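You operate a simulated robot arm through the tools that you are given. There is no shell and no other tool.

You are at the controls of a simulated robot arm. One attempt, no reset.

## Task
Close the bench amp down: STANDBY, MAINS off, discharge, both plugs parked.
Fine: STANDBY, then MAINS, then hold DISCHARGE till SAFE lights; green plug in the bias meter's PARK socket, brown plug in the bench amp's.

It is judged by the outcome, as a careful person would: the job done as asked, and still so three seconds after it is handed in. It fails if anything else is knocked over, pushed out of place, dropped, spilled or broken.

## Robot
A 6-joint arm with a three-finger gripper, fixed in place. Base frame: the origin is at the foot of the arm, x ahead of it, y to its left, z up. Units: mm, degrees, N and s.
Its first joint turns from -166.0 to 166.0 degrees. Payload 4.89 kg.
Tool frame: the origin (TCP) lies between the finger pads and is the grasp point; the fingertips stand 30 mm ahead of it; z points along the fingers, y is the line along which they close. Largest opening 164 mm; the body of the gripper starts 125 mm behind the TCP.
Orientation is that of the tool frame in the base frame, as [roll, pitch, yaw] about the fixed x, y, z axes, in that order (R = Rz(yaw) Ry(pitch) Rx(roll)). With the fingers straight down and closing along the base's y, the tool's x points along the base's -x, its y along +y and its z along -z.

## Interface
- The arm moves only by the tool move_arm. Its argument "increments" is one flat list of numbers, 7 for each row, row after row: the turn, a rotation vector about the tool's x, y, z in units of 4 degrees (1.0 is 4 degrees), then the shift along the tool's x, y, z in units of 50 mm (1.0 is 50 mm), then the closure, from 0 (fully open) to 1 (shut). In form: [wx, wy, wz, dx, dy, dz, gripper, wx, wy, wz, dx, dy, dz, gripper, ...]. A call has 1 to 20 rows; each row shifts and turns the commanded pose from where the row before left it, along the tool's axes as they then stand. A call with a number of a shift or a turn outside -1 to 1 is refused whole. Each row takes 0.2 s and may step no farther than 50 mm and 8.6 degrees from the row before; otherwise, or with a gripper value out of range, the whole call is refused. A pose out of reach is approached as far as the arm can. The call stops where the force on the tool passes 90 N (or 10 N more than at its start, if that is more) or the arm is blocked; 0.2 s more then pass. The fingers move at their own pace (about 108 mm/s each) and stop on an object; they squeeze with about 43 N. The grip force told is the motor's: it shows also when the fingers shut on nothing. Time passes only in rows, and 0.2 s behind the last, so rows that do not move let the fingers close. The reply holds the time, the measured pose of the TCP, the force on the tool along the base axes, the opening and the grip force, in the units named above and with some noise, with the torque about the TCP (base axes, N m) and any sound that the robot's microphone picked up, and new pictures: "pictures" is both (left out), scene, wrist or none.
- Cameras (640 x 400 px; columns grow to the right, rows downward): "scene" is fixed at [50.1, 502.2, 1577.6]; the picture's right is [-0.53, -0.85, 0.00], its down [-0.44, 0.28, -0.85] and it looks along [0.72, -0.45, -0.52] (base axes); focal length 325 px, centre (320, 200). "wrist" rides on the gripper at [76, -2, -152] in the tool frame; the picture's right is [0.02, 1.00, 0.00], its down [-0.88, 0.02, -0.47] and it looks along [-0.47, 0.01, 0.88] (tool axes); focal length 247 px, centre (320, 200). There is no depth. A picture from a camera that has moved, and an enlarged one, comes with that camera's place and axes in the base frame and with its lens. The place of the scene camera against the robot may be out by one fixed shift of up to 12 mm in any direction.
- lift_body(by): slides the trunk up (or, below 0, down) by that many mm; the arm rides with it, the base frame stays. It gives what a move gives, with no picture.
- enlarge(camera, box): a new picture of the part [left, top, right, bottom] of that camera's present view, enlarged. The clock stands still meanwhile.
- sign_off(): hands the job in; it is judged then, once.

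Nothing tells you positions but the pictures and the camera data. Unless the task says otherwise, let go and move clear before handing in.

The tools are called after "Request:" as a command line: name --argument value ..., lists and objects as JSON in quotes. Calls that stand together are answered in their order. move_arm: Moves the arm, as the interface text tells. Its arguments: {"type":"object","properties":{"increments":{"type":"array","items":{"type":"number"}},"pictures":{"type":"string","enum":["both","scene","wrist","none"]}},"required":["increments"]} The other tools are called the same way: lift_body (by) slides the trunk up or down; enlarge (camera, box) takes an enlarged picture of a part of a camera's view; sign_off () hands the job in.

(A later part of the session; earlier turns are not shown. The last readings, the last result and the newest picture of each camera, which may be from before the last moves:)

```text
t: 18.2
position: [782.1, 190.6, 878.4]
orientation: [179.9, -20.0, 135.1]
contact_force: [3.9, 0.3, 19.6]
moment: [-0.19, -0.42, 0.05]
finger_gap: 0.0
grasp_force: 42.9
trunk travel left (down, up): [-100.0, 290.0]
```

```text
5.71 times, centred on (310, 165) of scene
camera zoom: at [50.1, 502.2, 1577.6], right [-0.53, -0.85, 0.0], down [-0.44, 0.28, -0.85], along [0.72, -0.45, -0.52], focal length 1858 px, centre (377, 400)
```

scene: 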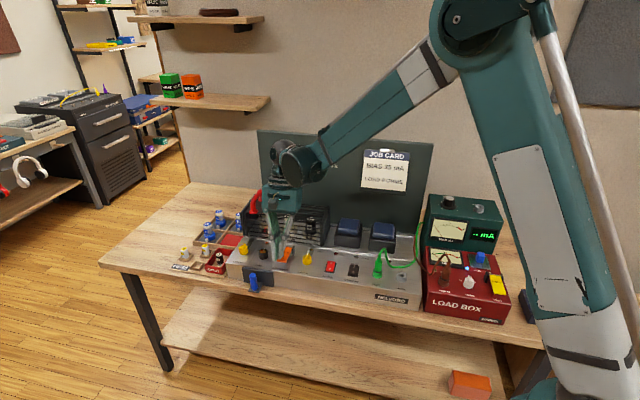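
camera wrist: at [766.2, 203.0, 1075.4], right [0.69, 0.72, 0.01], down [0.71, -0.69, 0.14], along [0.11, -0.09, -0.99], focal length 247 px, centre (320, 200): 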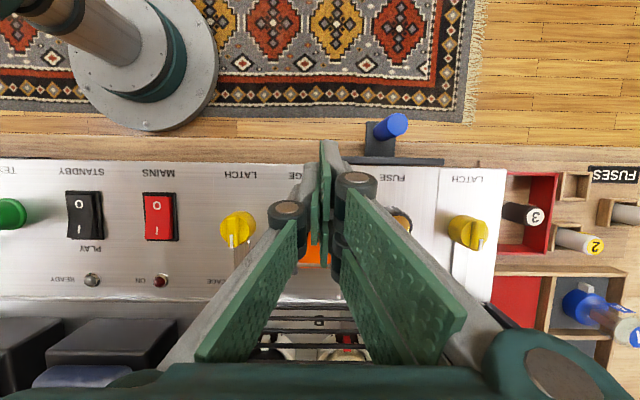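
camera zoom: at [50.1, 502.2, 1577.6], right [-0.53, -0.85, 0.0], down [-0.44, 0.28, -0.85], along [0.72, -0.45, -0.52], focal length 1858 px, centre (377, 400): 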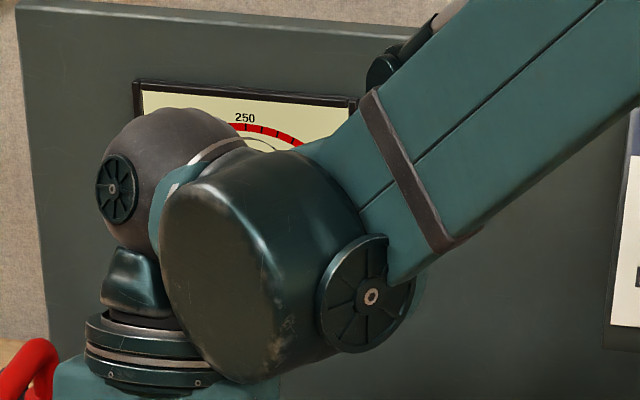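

The paddle is down on its stop (about 20 N). The arm hides the SAFE lamp from the scene camera, so I'll hold for a while, watch the visible slice of the meter, and then check.

Request:
move_arm --increments '[0, 0, 0, 0, 0, 0, 1, 0, 0, 0, 0, 0, 0, 1, 0, 0, 0, 0, 0, 0, 1, 0, 0, 0, 0, 0, 0, 1, 0, 0, 0, 0, 0, 0, 1, 0, 0, 0, 0, 0, 0, 1, 0, 0, 0, 0, 0, 0, 1, 0, 0, 0, 0, 0, 0, 1, 0, 0, 0, 0, 0, 0, 1, 0, 0, 0, 0, 0, 0, 1, 0, 0, 0, 0, 0, 0, 1, 0, 0, 0, 0, 0, 0, 1, 0, 0, 0, 0, 0, 0, 1, 0, 0, 0, 0, 0, 0, 1, 0, 0, 0, 0, 0, 0, 1, 0, 0, 0, 0, 0, 0, 1, 0, 0, 0, 0, 0, 0, 1, 0, 0, 0, 0, 0, 0, 1, 0, 0, 0, 0, 0, 0, 1, 0, 0, 0, 0, 0, 0, 1]' --pictures "none"

Request:
enlarge --camera "scene" --box '[260, 130, 360, 200]'

```text
t: 22.4
position: [780.0, 189.5, 877.6]
orientation: [179.8, -20.1, 135.2]
contact_force: [-5.8, 5.1, 18.0]
moment: [-0.03, -0.15, 0.04]
finger_gap: 0.0
grasp_force: 43.4
trunk travel left (down, up): [-100.0, 290.0]
```

```text
5.71 times, centred on (310, 165) of scene
camera zoom: at [50.1, 502.2, 1577.6], right [-0.53, -0.85, 0.0], down [-0.44, 0.28, -0.85], along [0.72, -0.45, -0.52], focal length 1858 px, centre (377, 400)
```

zoom: 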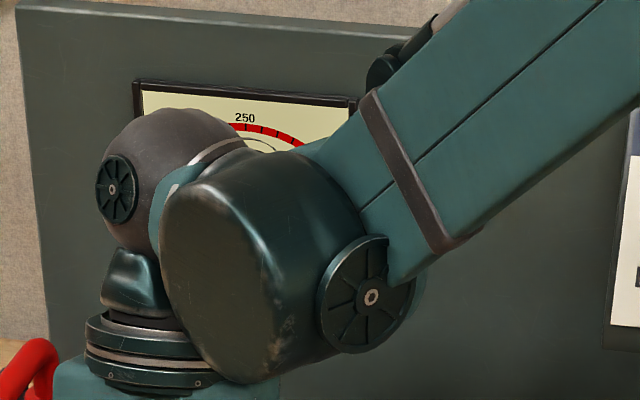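

Request:
move_arm --increments '[0, 0, 0, 0, 0, 0, 1, 0, 0, 0, 0, 0, 0, 1, 0, 0, 0, 0, 0, 0, 1, 0, 0, 0, 0, 0, 0, 1, 0, 0, 0, 0, 0, 0, 1, 0, 0, 0, 0, 0, 0, 1, 0, 0, 0, 0, 0, 0, 1, 0, 0, 0, 0, 0, 0, 1, 0, 0, 0, 0, 0, 0, 1, 0, 0, 0, 0, 0, 0, 1, 0, 0, 0, 0, 0, 0, 1, 0, 0, 0, 0, 0, 0, 1, 0, 0, 0, 0, 0, 0, 1, 0, 0, 0, 0, 0, 0, 1, 0, 0, 0, 0, 0, 0, 1, 0, 0, 0, 0, 0, 0, 1, 0, 0, 0, 0, 0, 0, 1, 0, 0, 0, 0, 0, 0, 1, 0, 0, 0, 0, 0, 0, 1, 0, 0, 0, 0, 0, 0, 1]' --pictures "none"

Request:
move_arm --increments '[0, 0, 0, 0, 0, 0, 1, 0, 0, 0, 0, 0, 0, 1, 0, 0, 0, 0, 0, 0, 1, 0, 0, 0, 0, 0, 0, 1, 0, 0, 0, 0, 0, 0, 1, 0, 0, 0, 0, 0, 0, 1, 0, 0, 0, 0, 0, 0, 1, 0, 0, 0, 0, 0, 0, 1, 0, 0, 0, 0, 0, 0, 1, 0, 0, 0, 0, 0, 0, 1, 0, 0, 0, 0, 0, 0, 1, 0, 0, 0, 0, 0, 0, 1, 0, 0, 0, 0, 0, 0, 1, 0, 0, 0, 0, 0, 0, 1, 0, 0, 0, 0, 0, 0, 1, 0, 0, 0, 0, 0, 0, 1, 0, 0, 0, 0, 0, 0, 1, 0, 0, 0, 0, 0, 0, 1, 0, 0, 0, 0, 0, 0, 1, 0, 0, 0, 0, 0, 0, 1]'

```text
t: 26.6
position: [781.1, 190.0, 878.1]
orientation: [180.0, -19.9, 135.0]
contact_force: [-3.0, 4.4, 18.3]
moment: [-0.07, -0.18, 0.01]
finger_gap: 0.1
grasp_force: 42.8
trunk travel left (down, up): [-100.0, 290.0]
```

```text
t: 30.8
position: [780.9, 189.3, 876.5]
orientation: [179.8, -20.1, 135.1]
contact_force: [-3.3, 3.5, 19.1]
moment: [-0.05, -0.15, -0.01]
finger_gap: 0.0
grasp_force: 42.6
trunk travel left (down, up): [-100.0, 290.0]
camera wrist: at [764.2, 203.1, 1047.0], right [0.69, 0.72, 0.01], down [0.71, -0.69, 0.14], along [0.11, -0.09, -0.99], focal length 247 px, centre (320, 200)
```

scene: 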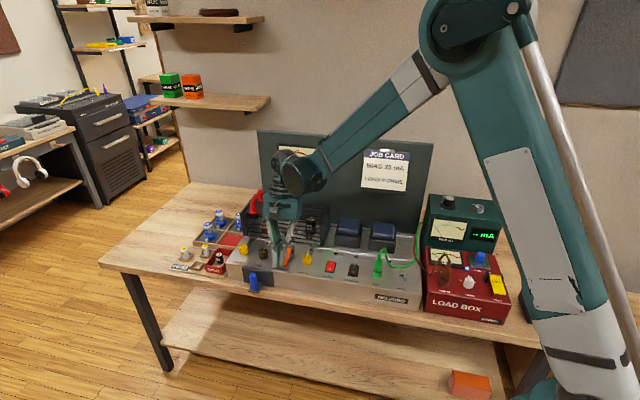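
wrist: 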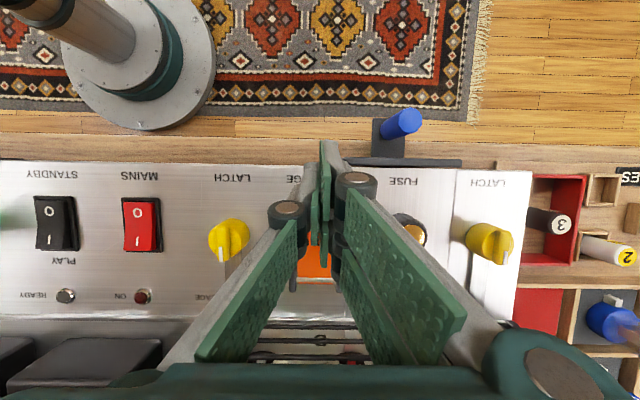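

I've held it for over 12 s. Now I'll release, move the arm aside and check SAFE and VOLTS.

Request:
move_arm --increments '[0, 0, 0, 0.342, 0, -0.93, 1, 0, 0, 0, 0.342, 0, -0.93, 1, 0, 0, 0, 0, -0.95, 0, 1, 0, 0, 0, 0, -0.95, 0, 1, 0, 0, 0, 0, -0.95, 0, 1, 0, 0, 0, 0, -0.95, 0, 1, 0, 0, 0, 0.342, -0.1, -0.9, 1]'

Request:
enlarge --camera "scene" --box '[240, 120, 400, 280]'

```text
t: 32.4
position: [642.4, 48.8, 1023.9]
orientation: [179.8, -20.0, 135.0]
contact_force: [1.7, 0.9, -0.4]
moment: [-0.03, 0.31, 0.11]
finger_gap: 0.1
grasp_force: 43.4
trunk travel left (down, up): [-100.0, 290.0]
camera wrist: at [626.3, 63.0, 1193.4], right [0.69, 0.72, 0.01], down [0.71, -0.69, 0.14], along [0.11, -0.09, -0.99], focal length 247 px, centre (320, 200)
```

scene: 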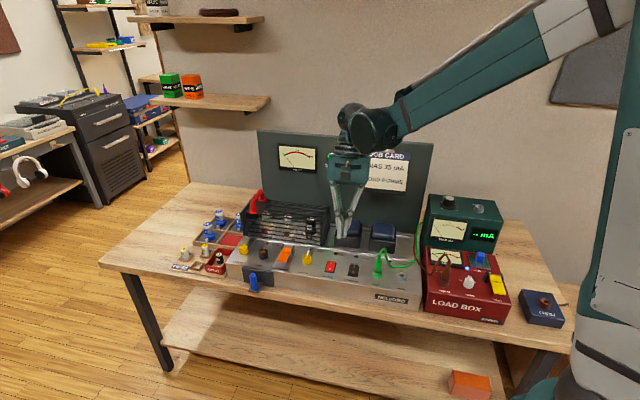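
wrist: 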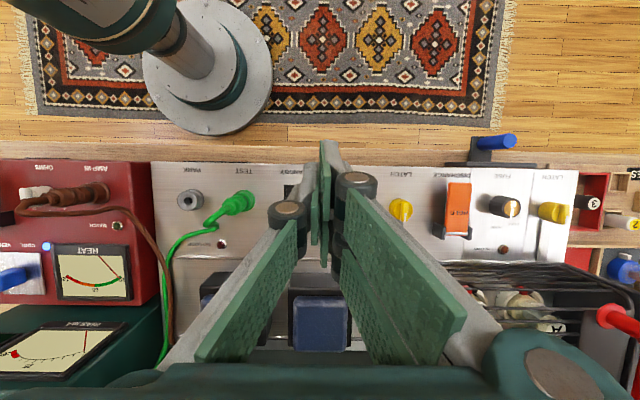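

```text
2.50 times, centred on (320, 200) of scene
camera zoom: at [50.1, 502.2, 1577.6], right [-0.53, -0.85, 0.0], down [-0.44, 0.28, -0.85], along [0.72, -0.45, -0.52], focal length 813 px, centre (320, 200)
```

zoom: 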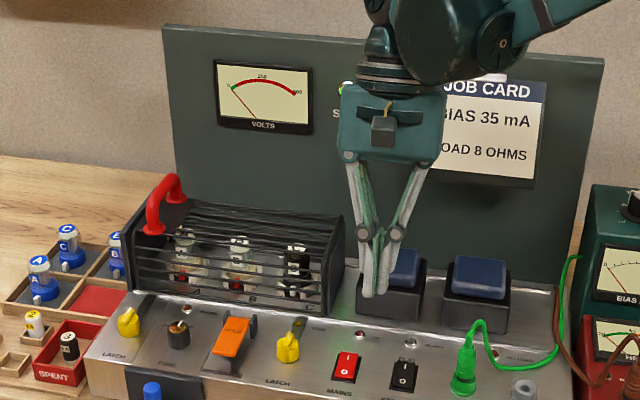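

VOLTS reads 0 and the SAFE lamp shows lit. Next I'll level the tool, open the fingers part-way and hover over the green TEST plug for a precise look.

Request:
move_arm --increments '[0, -1, 0, 0, -0.436, 0, 0.5, 0, -1, 0, 0, -0.436, 0, 0.5, 0, -1, 0, 0, -0.436, 0, 0.5, 0, -1, 0, 0, -0.436, 0, 0.5, 0, -1, 0, 0, -0.436, 0, 0.5, 0, 0, 0, -0.64, 0, 0.4, 0.5]'

Request:
enlarge --camera "scene" --box '[260, 130, 360, 200]'

Request:
enlarge --camera "wrist" --box '[220, 100, 420, 250]'

Request:
enlarge --camera "scene" --box '[340, 200, 440, 300]'

```text
t: 33.8
position: [587.6, -46.7, 1001.5]
orientation: [179.8, 0.1, 135.0]
contact_force: [-1.9, 0.6, 0.7]
moment: [-0.07, -0.28, -0.01]
finger_gap: 81.9
grasp_force: 0.0
trunk travel left (down, up): [-100.0, 290.0]
camera wrist: at [530.7, 5.5, 1154.4], right [0.69, 0.72, 0.0], down [0.64, -0.61, 0.47], along [0.34, -0.33, -0.88], focal length 247 px, centre (320, 200)
```

scene: 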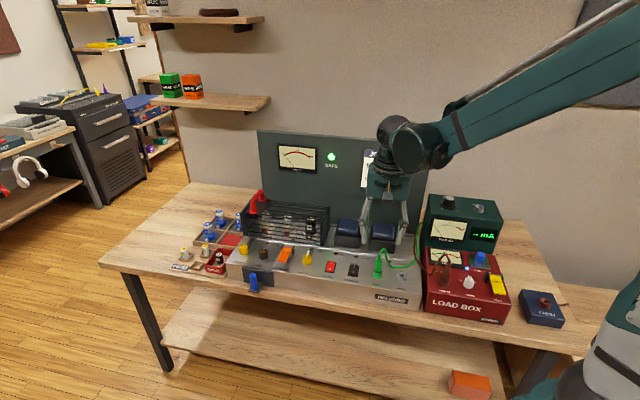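
wrist: 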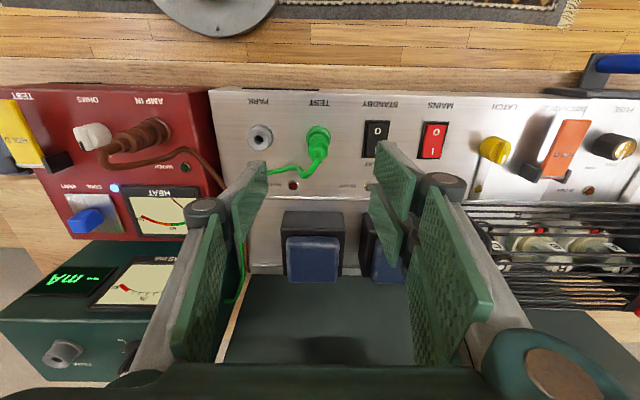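

```text
5.71 times, centred on (310, 165) of scene
camera zoom: at [50.1, 502.2, 1577.6], right [-0.53, -0.85, 0.0], down [-0.44, 0.28, -0.85], along [0.72, -0.45, -0.52], focal length 1858 px, centre (377, 400)
```

zoom: 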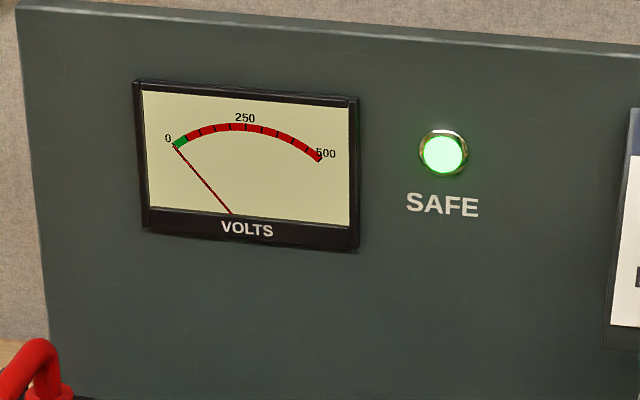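

```text
2.67 times, centred on (320, 175) of wrist
camera zoom: at [530.7, 5.5, 1154.4], right [0.69, 0.72, 0.0], down [0.64, -0.61, 0.47], along [0.34, -0.33, -0.88], focal length 659 px, centre (320, 267)
```

zoom: 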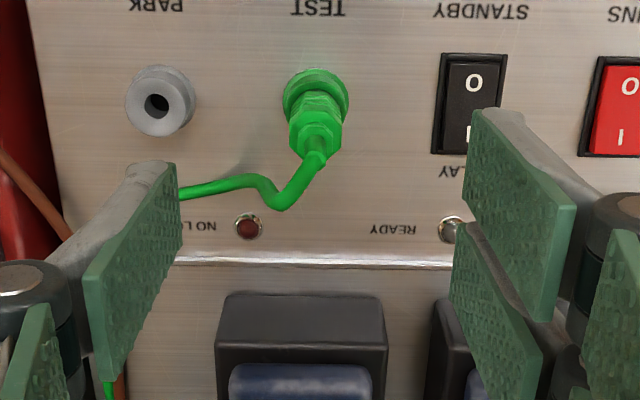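

```text
4.00 times, centred on (390, 250) of scene
camera zoom: at [50.1, 502.2, 1577.6], right [-0.53, -0.85, 0.0], down [-0.44, 0.28, -0.85], along [0.72, -0.45, -0.52], focal length 1301 px, centre (40, 0)
```

zoom: 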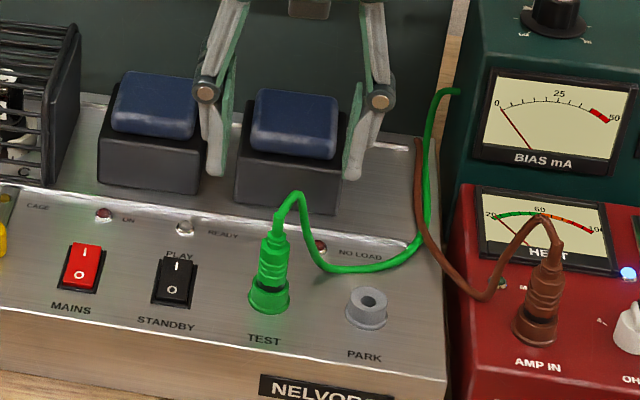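

SAFE is clearly lit and VOLTS is at 0. The green plug stands vertically at about (586,-50), with its socket collar topping out near z 842, so I'll grip above the collar with TCP z≈878.

Request:
move_arm --increments '[0, 0, 0, -0.032, -0.07, 0.2, 0.5, 0, 0, 0, 0, 0, 0.7, 0.5, 0, 0, 0, 0, 0, 0.7, 0.5, 0, 0, 0, 0, 0, 0.7, 0.5, 0, 0, 0, 0, 0, 0, 0.5]'

Request:
enlarge --camera "scene" --box '[340, 210, 440, 290]'

Request:
enlarge --camera "wrist" --box '[220, 100, 420, 250]'

```text
t: 35.0
position: [587.9, -51.2, 887.9]
orientation: [179.9, 0.1, 135.0]
contact_force: [-0.5, 0.3, 0.7]
moment: [-0.01, -0.02, 0.03]
finger_gap: 81.9
grasp_force: 0.1
trunk travel left (down, up): [-100.0, 290.0]
camera wrist: at [530.6, 2.1, 1039.9], right [0.69, 0.72, 0.0], down [0.64, -0.61, 0.47], along [0.34, -0.33, -0.88], focal length 247 px, centre (320, 200)
```

scene: 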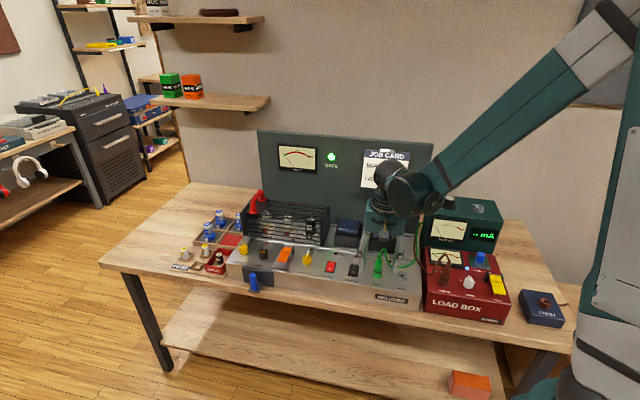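
wrist: 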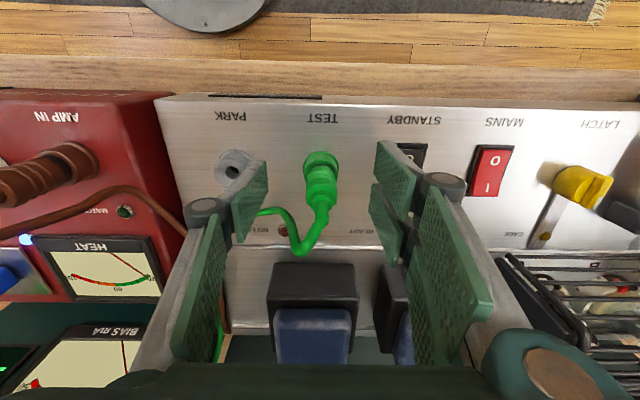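

```text
5.00 times, centred on (390, 250) of scene
camera zoom: at [50.1, 502.2, 1577.6], right [-0.53, -0.85, 0.0], down [-0.44, 0.28, -0.85], along [0.72, -0.45, -0.52], focal length 1626 px, centre (-30, -50)
```

zoom: 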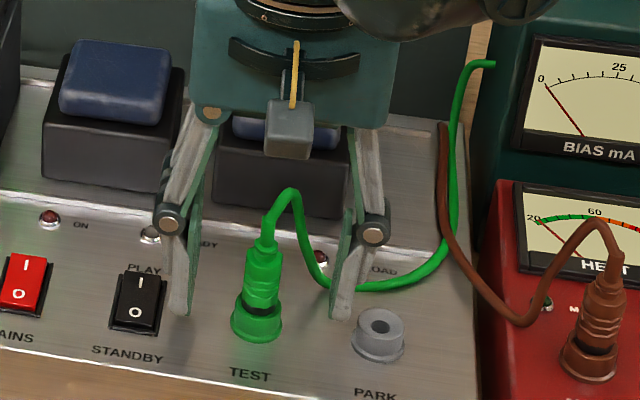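

```text
2.67 times, centred on (320, 175) of wrist
camera zoom: at [530.6, 2.1, 1039.9], right [0.69, 0.72, 0.0], down [0.64, -0.61, 0.47], along [0.34, -0.33, -0.88], focal length 659 px, centre (320, 267)
```

zoom: 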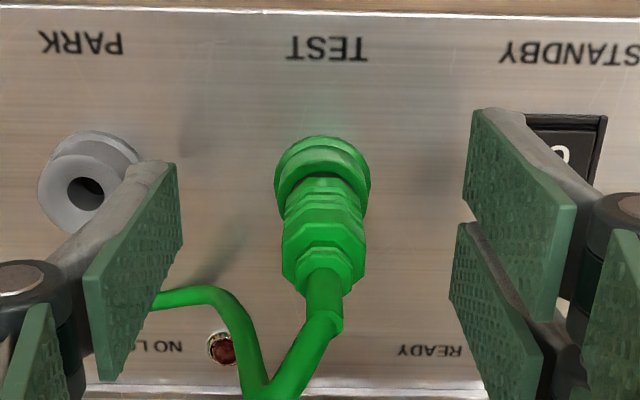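

The plug is centred between the fingers. Lowering the last 10 mm and closing on it.

Request:
move_arm --increments '[0, 0, 0, 0, 0, 0.2, 0.5, 0, 0, 0, 0, 0, 0, 0.75, 0, 0, 0, 0, 0, 0, 1, 0, 0, 0, 0, 0, 0, 1, 0, 0, 0, 0, 0, 0, 1]' --pictures "both"

Request:
enlarge --camera "scene" --box '[340, 210, 440, 290]'

```text
t: 36.2
position: [586.4, -50.5, 877.4]
orientation: [179.9, 0.0, 135.0]
contact_force: [0.3, 0.3, -0.1]
moment: [0.0, -0.01, 0.01]
finger_gap: 21.0
grasp_force: 43.5
trunk travel left (down, up): [-100.0, 290.0]
camera wrist: at [530.3, 3.0, 1030.3], right [0.69, 0.72, 0.0], down [0.64, -0.61, 0.47], along [0.34, -0.33, -0.88], focal length 247 px, centre (320, 200)
```

scene: 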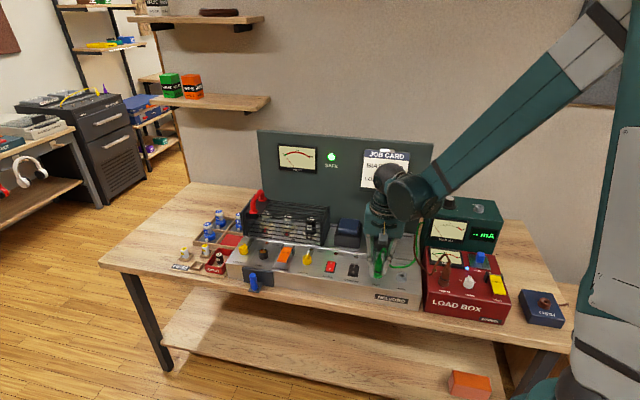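
wrist: 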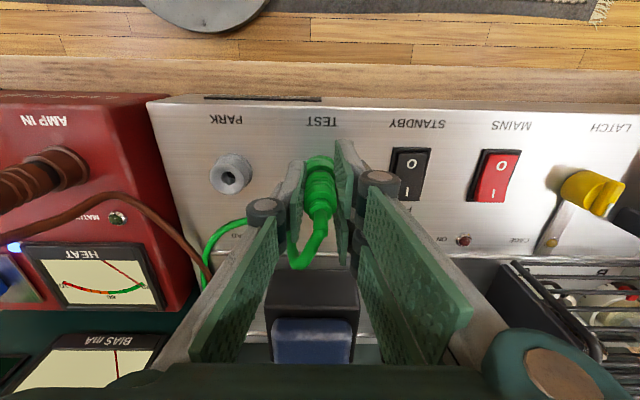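

```text
5.00 times, centred on (390, 250) of scene
camera zoom: at [50.1, 502.2, 1577.6], right [-0.53, -0.85, 0.0], down [-0.44, 0.28, -0.85], along [0.72, -0.45, -0.52], focal length 1626 px, centre (-30, -50)
```

zoom: 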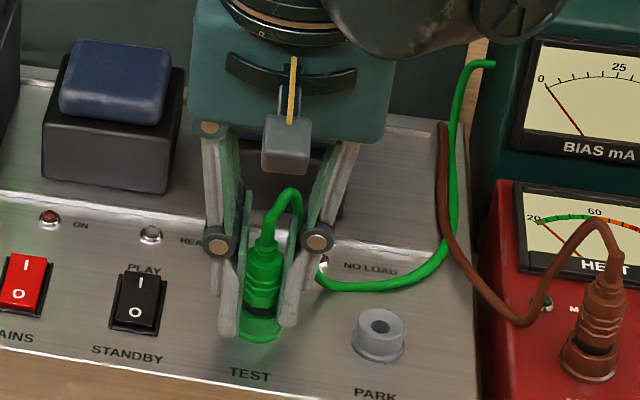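

Gripped at 21 mm. Pulling straight up.

Request:
move_arm --increments '[0, 0, 0, 0, 0, -0.1, 1, 0, 0, 0, 0, 0, -0.1, 1, 0, 0, 0, 0, 0, -0.2, 1, 0, 0, 0, 0, 0, -0.4, 1, 0, 0, 0, 0, 0, -0.4, 1]'

Request:
enlarge --camera "scene" --box '[340, 190, 460, 290]'

```text
t: 37.4
position: [587.8, -49.7, 938.5]
orientation: [179.9, 0.0, 135.0]
contact_force: [0.9, -1.0, -0.4]
moment: [0.06, 0.15, -0.02]
finger_gap: 21.0
grasp_force: 43.0
trunk travel left (down, up): [-100.0, 290.0]
camera wrist: at [530.7, 3.0, 1090.4], right [0.69, 0.72, 0.0], down [0.64, -0.61, 0.47], along [0.34, -0.33, -0.88], focal length 247 px, centre (320, 200)
```

scene: 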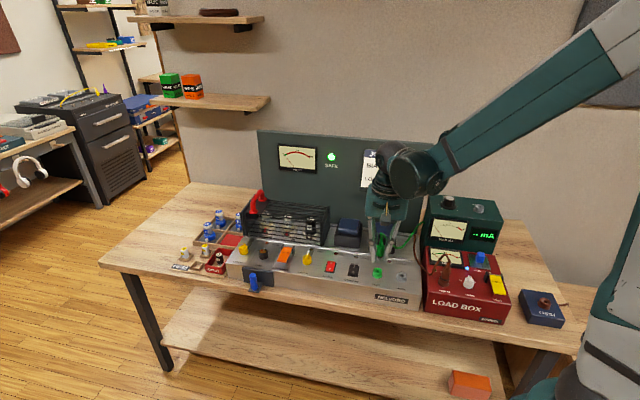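
wrist: 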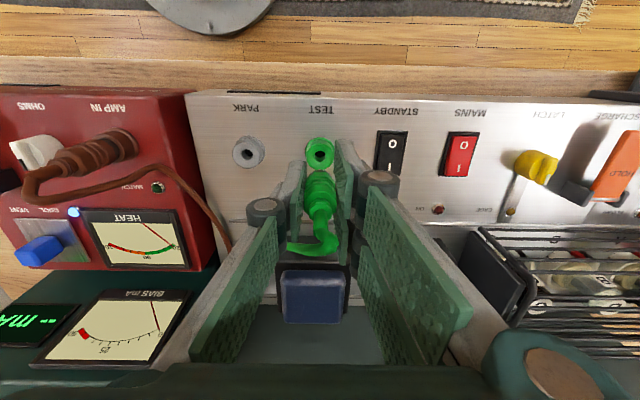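

```text
4.00 times, centred on (400, 240) of scene
camera zoom: at [50.1, 502.2, 1577.6], right [-0.53, -0.85, 0.0], down [-0.44, 0.28, -0.85], along [0.72, -0.45, -0.52], focal length 1301 px, centre (0, 40)
```

zoom: 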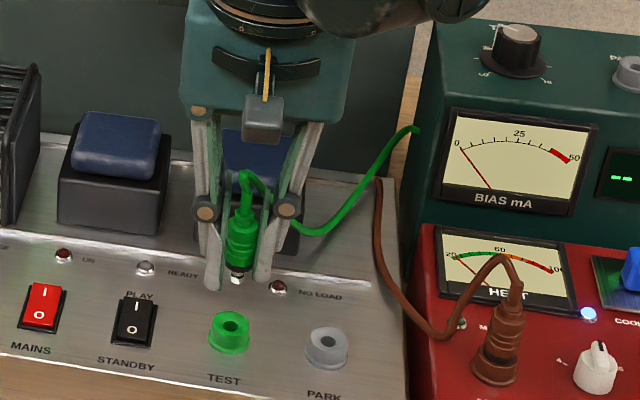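

The green plug came out cleanly. I estimate the bias meter's PARK socket at (534,-432,976). I'll rise, carry the plug across at height and stop a little in front of it to refine.

Request:
move_arm --increments '[0, 0, 0, 0, 0, -0.76, 1, 0, 0, 0, 0, 0, -0.76, 1, 0, 0, 0, 0, 0, -0.76, 1, 0, 0, 0, 0, 0, -0.76, 1, 0, 0, 0, -0.427, -0.685, 0, 1, 0, 0, 0, -0.427, -0.685, 0, 1, 0, 0, 0, -0.427, -0.685, 0, 1, 0, 0, 0, -0.427, -0.685, 0, 1, 0, 0, 0, -0.427, -0.685, 0, 1, 0, 0, 0, -0.427, -0.685, 0, 1, 0, 0, 0, -0.427, -0.685, 0, 1, 0, 0, 0, -0.427, -0.685, 0, 1, 0, 0, 0, -0.427, -0.685, 0, 1]'

Request:
enlarge --camera "wrist" --box '[220, 100, 420, 250]'

Request:
enlarge --camera "scene" --box '[400, 150, 540, 280]'

```text
t: 40.2
position: [503.5, -403.2, 1089.6]
orientation: [179.9, 0.0, 135.1]
contact_force: [-0.3, 1.8, 0.4]
moment: [-0.27, -0.06, 0.0]
finger_gap: 20.7
grasp_force: 43.4
trunk travel left (down, up): [-100.0, 290.0]
camera wrist: at [447.6, -350.2, 1240.9], right [0.69, 0.72, 0.0], down [0.64, -0.61, 0.47], along [0.34, -0.33, -0.88], focal length 247 px, centre (320, 200)
```

scene: 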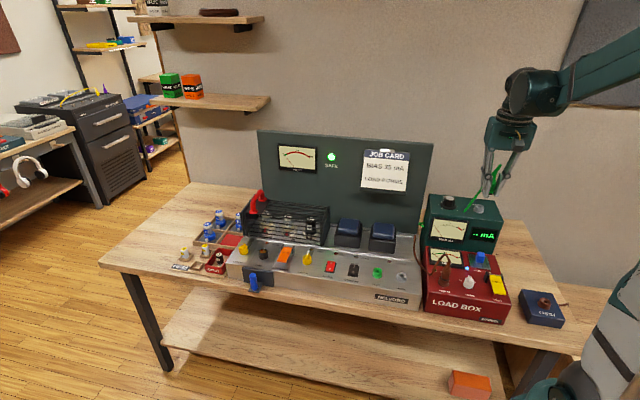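
wrist: 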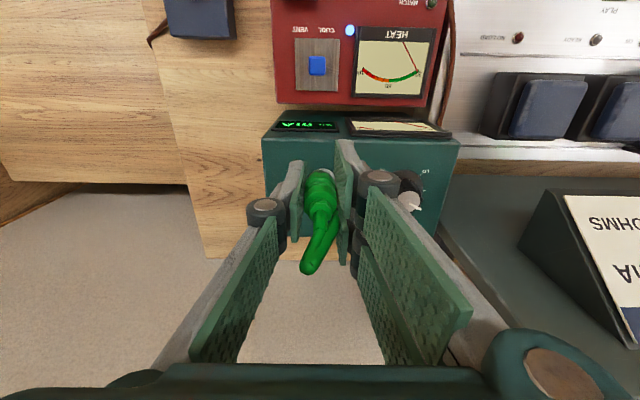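

```text
2.67 times, centred on (320, 175) of wrist
camera zoom: at [447.6, -350.2, 1240.9], right [0.69, 0.72, 0.0], down [0.64, -0.61, 0.47], along [0.34, -0.33, -0.88], focal length 659 px, centre (320, 267)
```

zoom: 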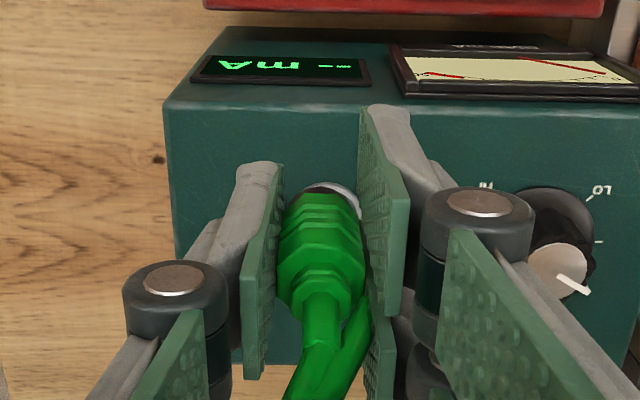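

```text
3.08 times, centred on (470, 215) of scene
camera zoom: at [50.1, 502.2, 1577.6], right [-0.53, -0.85, 0.0], down [-0.44, 0.28, -0.85], along [0.72, -0.45, -0.52], focal length 1001 px, centre (-142, 154)
```

zoom: 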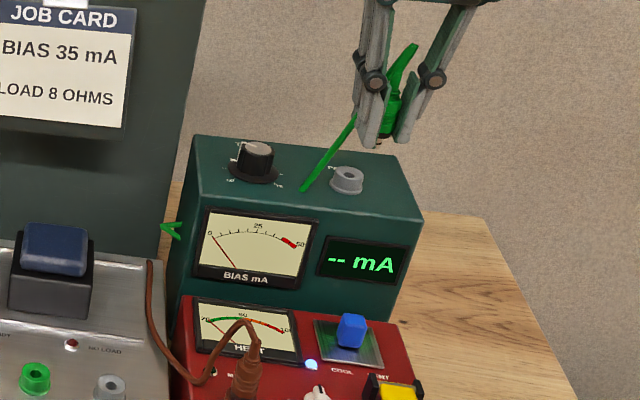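

Request:
move_arm --increments '[0, 0, 0, -0.42, 0.02, 0, 1, 0, 0, 0, -0.42, 0, 0, 1]' --pictures "none"

Request:
enlarge --camera "wrist" --box '[240, 90, 400, 210]'

Request:
enlarge --camera "scene" --box '[430, 150, 530, 230]'

```text
t: 40.8
position: [534.5, -432.6, 1089.1]
orientation: [179.7, 0.0, 135.0]
contact_force: [-0.5, 1.2, -0.1]
moment: [-0.13, -0.2, -0.01]
finger_gap: 20.8
grasp_force: 43.0
trunk travel left (down, up): [-100.0, 290.0]
```

```text
3.33 times, centred on (320, 150) of wrist
camera zoom: at [477.3, -379.3, 1241.3], right [0.69, 0.72, 0.0], down [0.64, -0.61, 0.47], along [0.34, -0.33, -0.88], focal length 823 px, centre (320, 367)
```

zoom: 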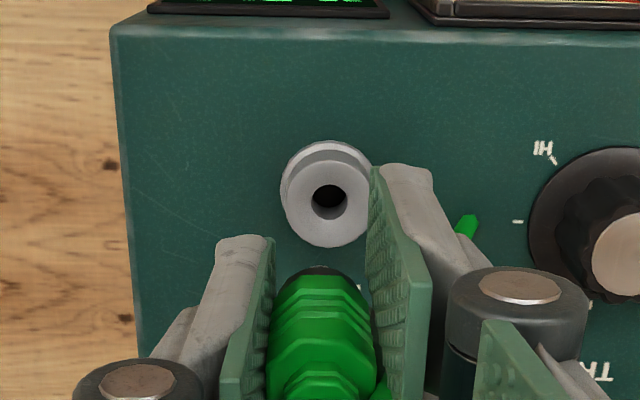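

```text
5.00 times, centred on (480, 190) of scene
camera zoom: at [50.1, 502.2, 1577.6], right [-0.53, -0.85, 0.0], down [-0.44, 0.28, -0.85], along [0.72, -0.45, -0.52], focal length 1626 px, centre (-480, 250)
```

zoom: 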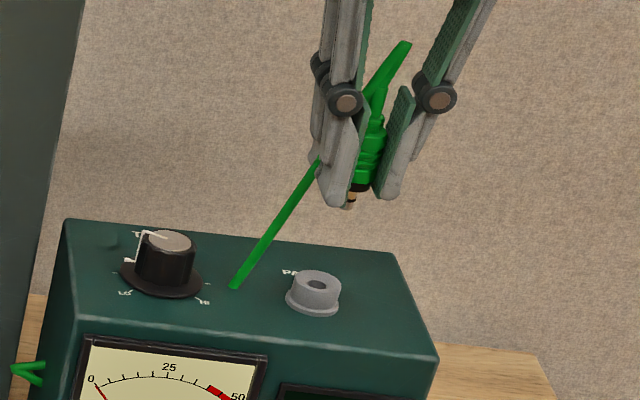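

The socket is clearly visible and offset by only a few mm. Correcting and lowering part-way to recheck.

Request:
move_arm --increments '[0, 0, 0, -0.05, 0.056, 0.3, 1, 0, 0, 0, 0, 0, 0.5, 1, 0, 0, 0, 0, 0, 0, 1]' --pictures "none"

Request:
enlarge --camera "wrist" --box '[260, 110, 380, 200]'

Request:
enlarge --camera "scene" --box '[440, 170, 520, 230]'

```text
t: 41.6
position: [539.3, -433.2, 1048.5]
orientation: [179.9, 0.1, 134.9]
contact_force: [0.2, 0.1, -1.0]
moment: [0.01, 0.03, -0.01]
finger_gap: 20.8
grasp_force: 43.1
trunk travel left (down, up): [-100.0, 290.0]
```

```text
4.44 times, centred on (320, 155) of wrist
camera zoom: at [482.3, -379.4, 1200.4], right [0.69, 0.72, 0.0], down [0.64, -0.61, 0.47], along [0.34, -0.33, -0.88], focal length 1098 px, centre (320, 400)
```

zoom: 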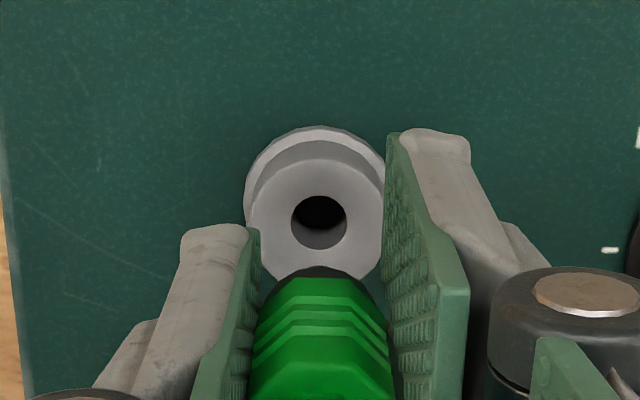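

```text
6.67 times, centred on (480, 200) of scene
camera zoom: at [50.1, 502.2, 1577.6], right [-0.53, -0.85, 0.0], down [-0.44, 0.28, -0.85], along [0.72, -0.45, -0.52], focal length 2168 px, centre (-747, 200)
```

zoom: 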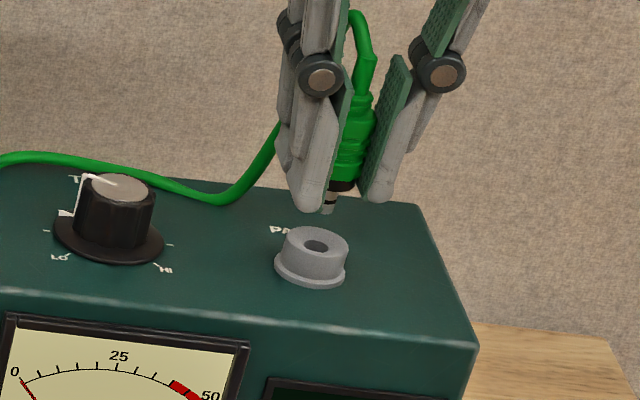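

Aligned to within about a millimetre. Lowering until the pin is just above the hole, then checking once more.

Request:
move_arm --increments '[0, 0, 0, 0, 0, 0.2, 1, 0, 0, 0, 0, 0, 0.1, 1, 0, 0, 0, 0, 0, 0, 1]' --pictures "none"

Request:
enlarge --camera "wrist" --box '[260, 110, 380, 200]'

Request:
enlarge --camera "scene" --box '[460, 180, 500, 210]'

```text
t: 42.4
position: [538.1, -432.6, 1033.7]
orientation: [179.8, 0.0, 135.1]
contact_force: [1.0, -0.5, 2.8]
moment: [0.02, -0.06, 0.05]
finger_gap: 20.9
grasp_force: 43.7
trunk travel left (down, up): [-100.0, 290.0]
```

```text
4.44 times, centred on (320, 155) of wrist
camera zoom: at [482.0, -379.7, 1186.5], right [0.69, 0.72, 0.0], down [0.64, -0.61, 0.47], along [0.34, -0.33, -0.88], focal length 1098 px, centre (320, 400)
```

zoom: 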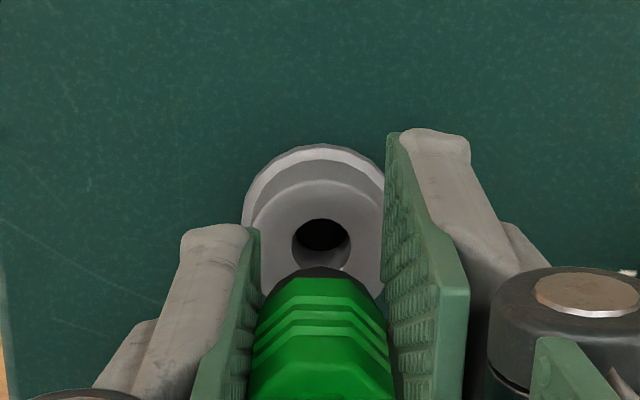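

```text
13.33 times, centred on (480, 195) of scene
camera zoom: at [50.1, 502.2, 1577.6], right [-0.53, -0.85, 0.0], down [-0.44, 0.28, -0.85], along [0.72, -0.45, -0.52], focal length 4336 px, centre (-1813, 267)
```

zoom: 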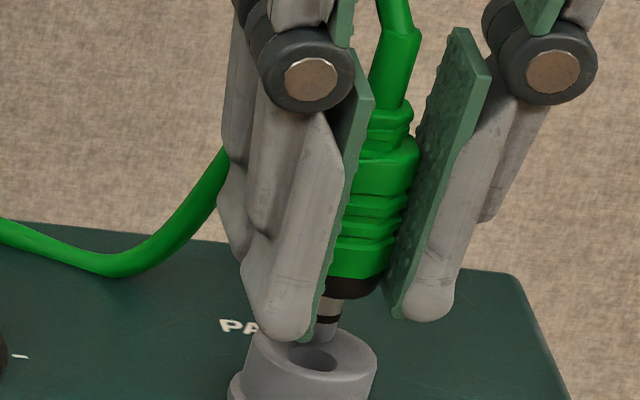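

Request:
move_arm --increments '[0, 0, 0, -0.012, 0, 0.06, 1, 0, 0, 0, 0, 0, 0.06, 1, 0, 0, 0, 0, 0, 0.06, 1]' --pictures "none"

Request:
enlarge --camera "scene" --box '[460, 180, 500, 210]'

```text
t: 43.2
position: [538.3, -432.0, 1026.7]
orientation: [179.9, 0.1, 135.1]
contact_force: [-11.2, -7.1, 34.3]
moment: [-0.49, 0.13, -0.07]
finger_gap: 20.3
grasp_force: 42.7
trunk travel left (down, up): [-100.0, 290.0]
```

```text
13.33 times, centred on (480, 195) of scene
camera zoom: at [50.1, 502.2, 1577.6], right [-0.53, -0.85, 0.0], down [-0.44, 0.28, -0.85], along [0.72, -0.45, -0.52], focal length 4336 px, centre (-1813, 267)
```

zoom: 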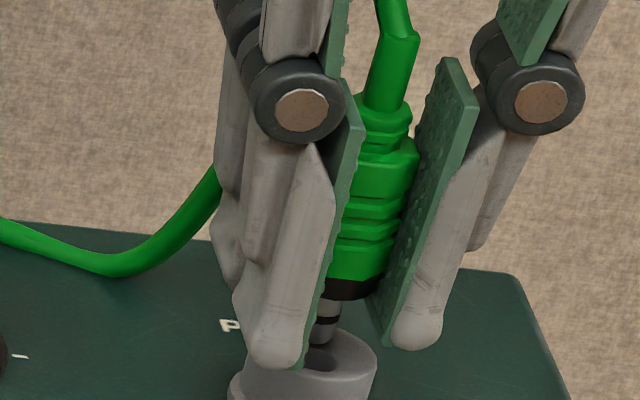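

The pin has met the rim rather than the hole (34 N, and the plug slid up slightly in the grip). I'll look closer before backing off.

Request:
enlarge --camera "scene" --box '[474, 195, 490, 207]'

Request:
enlarge --camera "wrist" --box '[280, 130, 360, 190]'

```text
16.00 times, centred on (482, 201) of scene
camera zoom: at [50.1, 502.2, 1577.6], right [-0.53, -0.85, 0.0], down [-0.44, 0.28, -0.85], along [0.72, -0.45, -0.52], focal length 5203 px, centre (-2272, 184)
```

zoom: 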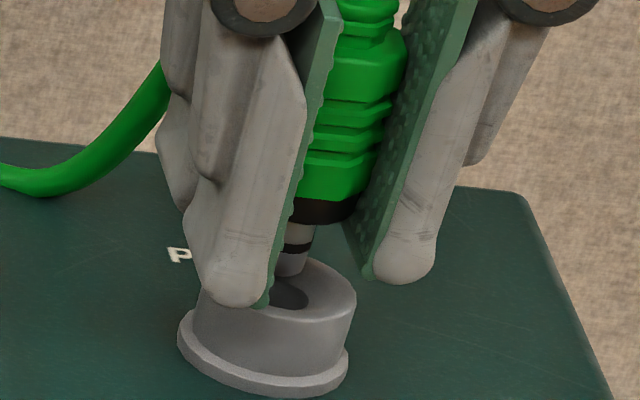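

```text
6.67 times, centred on (320, 160) of wrist
camera zoom: at [482.0, -379.2, 1178.3], right [0.69, 0.72, 0.0], down [0.64, -0.61, 0.47], along [0.34, -0.33, -0.88], focal length 1646 px, centre (320, 467)
```

zoom: 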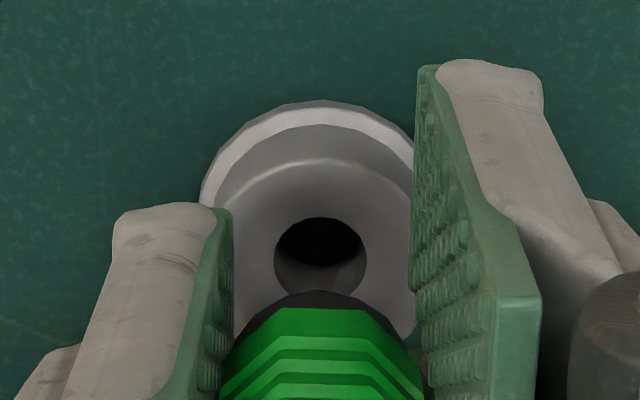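

The pin is resting about 8 mm behind the hole: my socket height was about 14 mm too low, which skewed the alignment. The wrist view agrees, since the hole is fully uncovered in front of the plug. I'll lift slightly, move 8 mm forward and recheck in both views.

Request:
move_arm --increments '[0, 0, 0, 0, 0, -0.24, 1, 0, 0, 0, 0.16, 0, 0, 1, 0, 0, 0, 0, 0, 0, 1]' --pictures "none"

Request:
enlarge --camera "scene" --box '[470, 190, 494, 208]'

Request:
enlarge --camera "wrist" --box '[280, 130, 360, 190]'

```text
t: 44.0
position: [533.9, -425.5, 1035.9]
orientation: [179.8, 0.0, 134.9]
contact_force: [-0.9, -0.8, -0.6]
moment: [0.0, 0.0, 0.0]
finger_gap: 20.3
grasp_force: 42.7
trunk travel left (down, up): [-100.0, 290.0]
```

```text
16.00 times, centred on (482, 199) of scene
camera zoom: at [50.1, 502.2, 1577.6], right [-0.53, -0.85, 0.0], down [-0.44, 0.28, -0.85], along [0.72, -0.45, -0.52], focal length 5203 px, centre (-2272, 216)
```

zoom: 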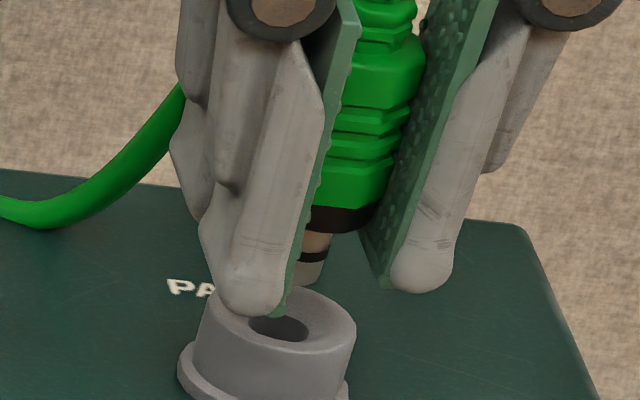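

```text
6.67 times, centred on (320, 160) of wrist
camera zoom: at [477.2, -373.7, 1188.5], right [0.69, 0.72, 0.0], down [0.64, -0.61, 0.47], along [0.34, -0.33, -0.88], focal length 1646 px, centre (320, 467)
```

zoom: 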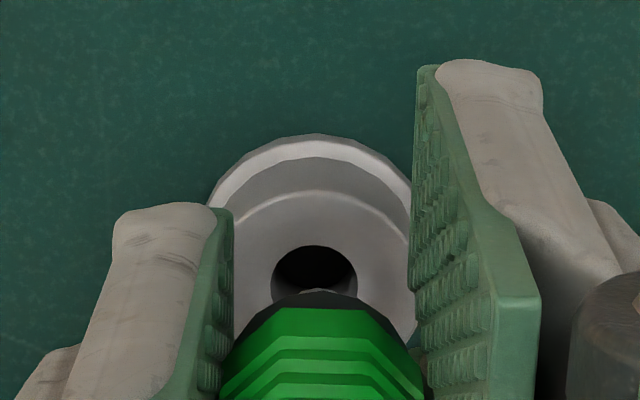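

Request:
move_arm --increments '[0, 0, 0, 0, 0, 0.08, 1, 0, 0, 0, 0, 0, 0, 1, 0, 0, 0, 0, 0, 0, 1]' --pictures "none"

Request:
enlarge --camera "scene" --box '[470, 190, 494, 208]'

Request:
enlarge --camera "wrist" --box '[280, 130, 360, 190]'

```text
t: 44.8
position: [533.9, -426.7, 1031.5]
orientation: [179.8, 0.0, 135.0]
contact_force: [-0.1, -0.4, -0.6]
moment: [-0.02, 0.01, 0.0]
finger_gap: 20.5
grasp_force: 42.9
trunk travel left (down, up): [-100.0, 290.0]
```

```text
16.00 times, centred on (482, 199) of scene
camera zoom: at [50.1, 502.2, 1577.6], right [-0.53, -0.85, 0.0], down [-0.44, 0.28, -0.85], along [0.72, -0.45, -0.52], focal length 5203 px, centre (-2272, 216)
```

zoom: 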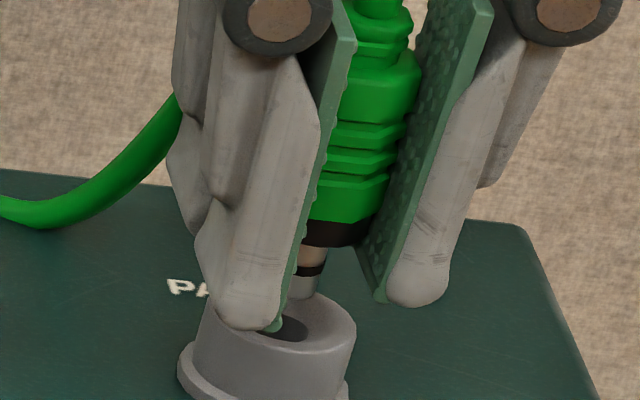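

```text
6.67 times, centred on (320, 160) of wrist
camera zoom: at [477.3, -374.0, 1184.9], right [0.69, 0.72, 0.0], down [0.64, -0.61, 0.47], along [0.34, -0.33, -0.88], focal length 1646 px, centre (320, 467)
```

zoom: 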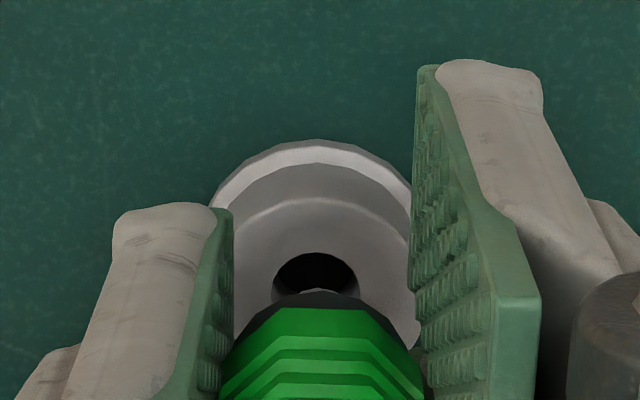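

Request:
enlarge --camera "wrist" --box '[300, 140, 340, 165]'

Request:
enlarge --camera "scene" --box '[460, 190, 500, 215]'

```text
16.00 times, centred on (320, 152) of wrist
camera zoom: at [477.3, -374.0, 1184.9], right [0.69, 0.72, 0.0], down [0.64, -0.61, 0.47], along [0.34, -0.33, -0.88], focal length 3952 px, centre (320, 960)
```

zoom: 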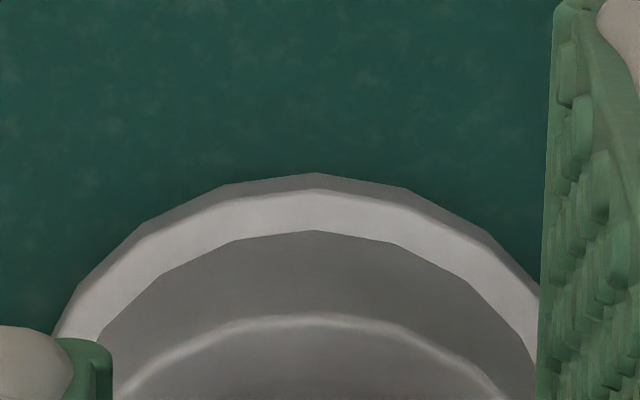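

```text
16.00 times, centred on (480, 202) of scene
camera zoom: at [50.1, 502.2, 1577.6], right [-0.53, -0.85, 0.0], down [-0.44, 0.28, -0.85], along [0.72, -0.45, -0.52], focal length 5203 px, centre (-2240, 160)
```

zoom: 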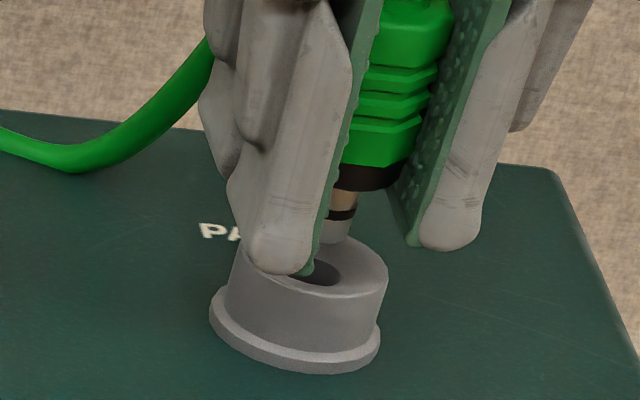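

The two views agree front-to-back. The small sideways difference should be within the hole's clearance, so I'll lower gently and feel for entry.

Request:
move_arm --increments '[0, 0, 0, 0, 0, 0.06, 1, 0, 0, 0, 0, 0, 0.04, 1, 0, 0, 0, 0, 0, 0.04, 1]' --pictures "none"

Request:
enlarge --camera "scene" --box '[460, 190, 500, 215]'

Request:
enlarge --camera "wrist" --box '[280, 130, 360, 190]'

```text
t: 45.6
position: [533.8, -427.0, 1024.9]
orientation: [179.9, 0.0, 135.1]
contact_force: [0.6, 1.1, -1.1]
moment: [0.0, -0.02, 0.02]
finger_gap: 20.5
grasp_force: 42.8
trunk travel left (down, up): [-100.0, 290.0]
```

```text
16.00 times, centred on (480, 202) of scene
camera zoom: at [50.1, 502.2, 1577.6], right [-0.53, -0.85, 0.0], down [-0.44, 0.28, -0.85], along [0.72, -0.45, -0.52], focal length 5203 px, centre (-2240, 160)
```

zoom: 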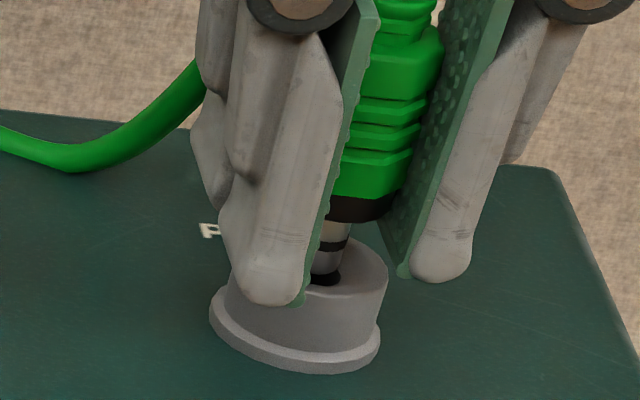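

```text
6.67 times, centred on (320, 160) of wrist
camera zoom: at [477.1, -373.9, 1177.5], right [0.69, 0.72, 0.0], down [0.64, -0.61, 0.47], along [0.34, -0.33, -0.88], focal length 1646 px, centre (320, 467)
```

zoom: 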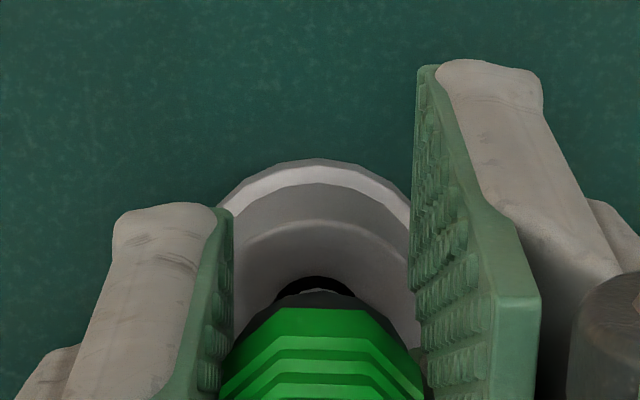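

The pin is entering the hole with no resistance. Because the plug slid up in the grip, my fingertips will reach the collar before it is fully in. I'll lower until nearly touching, ease the grip so it drops in, then regrip higher and push home.

Request:
move_arm --increments '[0, 0, 0, 0, 0, 0.03, 1, 0, 0, 0, 0, 0, 0.03, 1, 0, 0, 0, 0, 0, 0, 1]' --pictures "none"

Request:
enlarge --camera "scene" --box '[460, 190, 500, 215]'

```text
t: 46.4
position: [533.8, -428.5, 1022.1]
orientation: [179.7, 0.0, 135.0]
contact_force: [-0.2, -0.9, -1.0]
moment: [0.0, 0.0, 0.0]
finger_gap: 20.4
grasp_force: 43.5
trunk travel left (down, up): [-100.0, 290.0]
```

```text
16.00 times, centred on (480, 202) of scene
camera zoom: at [50.1, 502.2, 1577.6], right [-0.53, -0.85, 0.0], down [-0.44, 0.28, -0.85], along [0.72, -0.45, -0.52], focal length 5203 px, centre (-2240, 160)
```

zoom: 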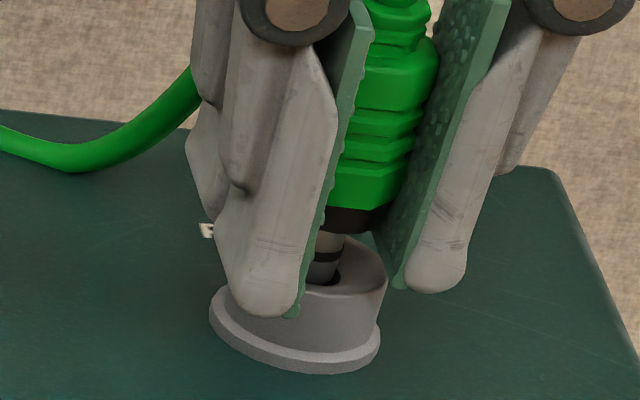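

Request:
move_arm --increments '[0, 0, 0, 0, 0, 0.04, 1, 0, 0, 0, 0, 0, 0.04, 1, 0, 0, 0, 0, 0, 0, 1]' --pictures "none"

Request:
enlarge --camera "scene" --box '[460, 190, 500, 215]'

Request:
enlarge --camera "wrist" --box '[280, 130, 360, 190]'

```text
t: 47.2
position: [533.7, -426.8, 1018.0]
orientation: [179.7, 0.0, 135.0]
contact_force: [1.1, 0.3, -0.8]
moment: [-0.01, 0.01, 0.0]
finger_gap: 20.4
grasp_force: 42.1
trunk travel left (down, up): [-100.0, 290.0]
```

```text
16.00 times, centred on (480, 202) of scene
camera zoom: at [50.1, 502.2, 1577.6], right [-0.53, -0.85, 0.0], down [-0.44, 0.28, -0.85], along [0.72, -0.45, -0.52], focal length 5203 px, centre (-2240, 160)
```

zoom: 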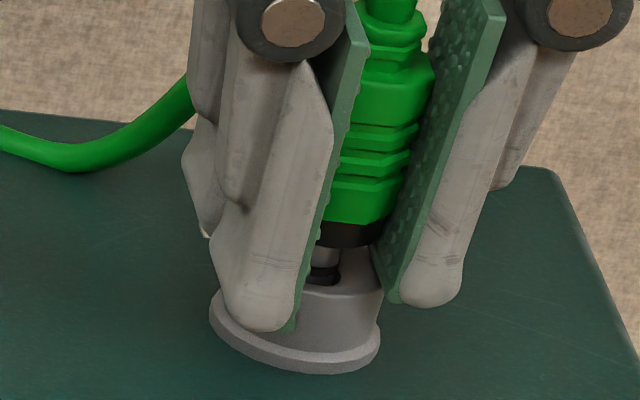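

```text
6.67 times, centred on (320, 160) of wrist
camera zoom: at [477.5, -374.1, 1171.1], right [0.69, 0.72, 0.0], down [0.64, -0.61, 0.47], along [0.34, -0.33, -0.88], focal length 1646 px, centre (320, 467)
```

zoom: 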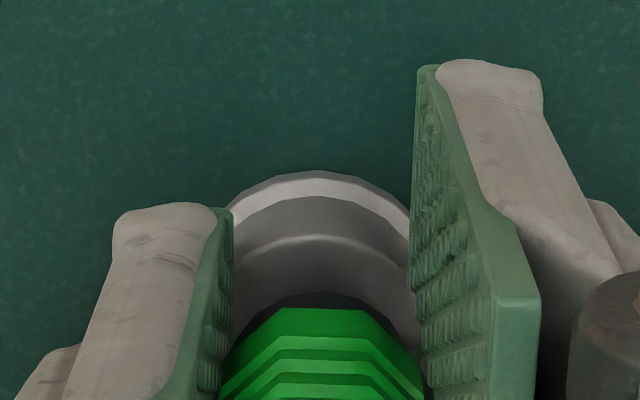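

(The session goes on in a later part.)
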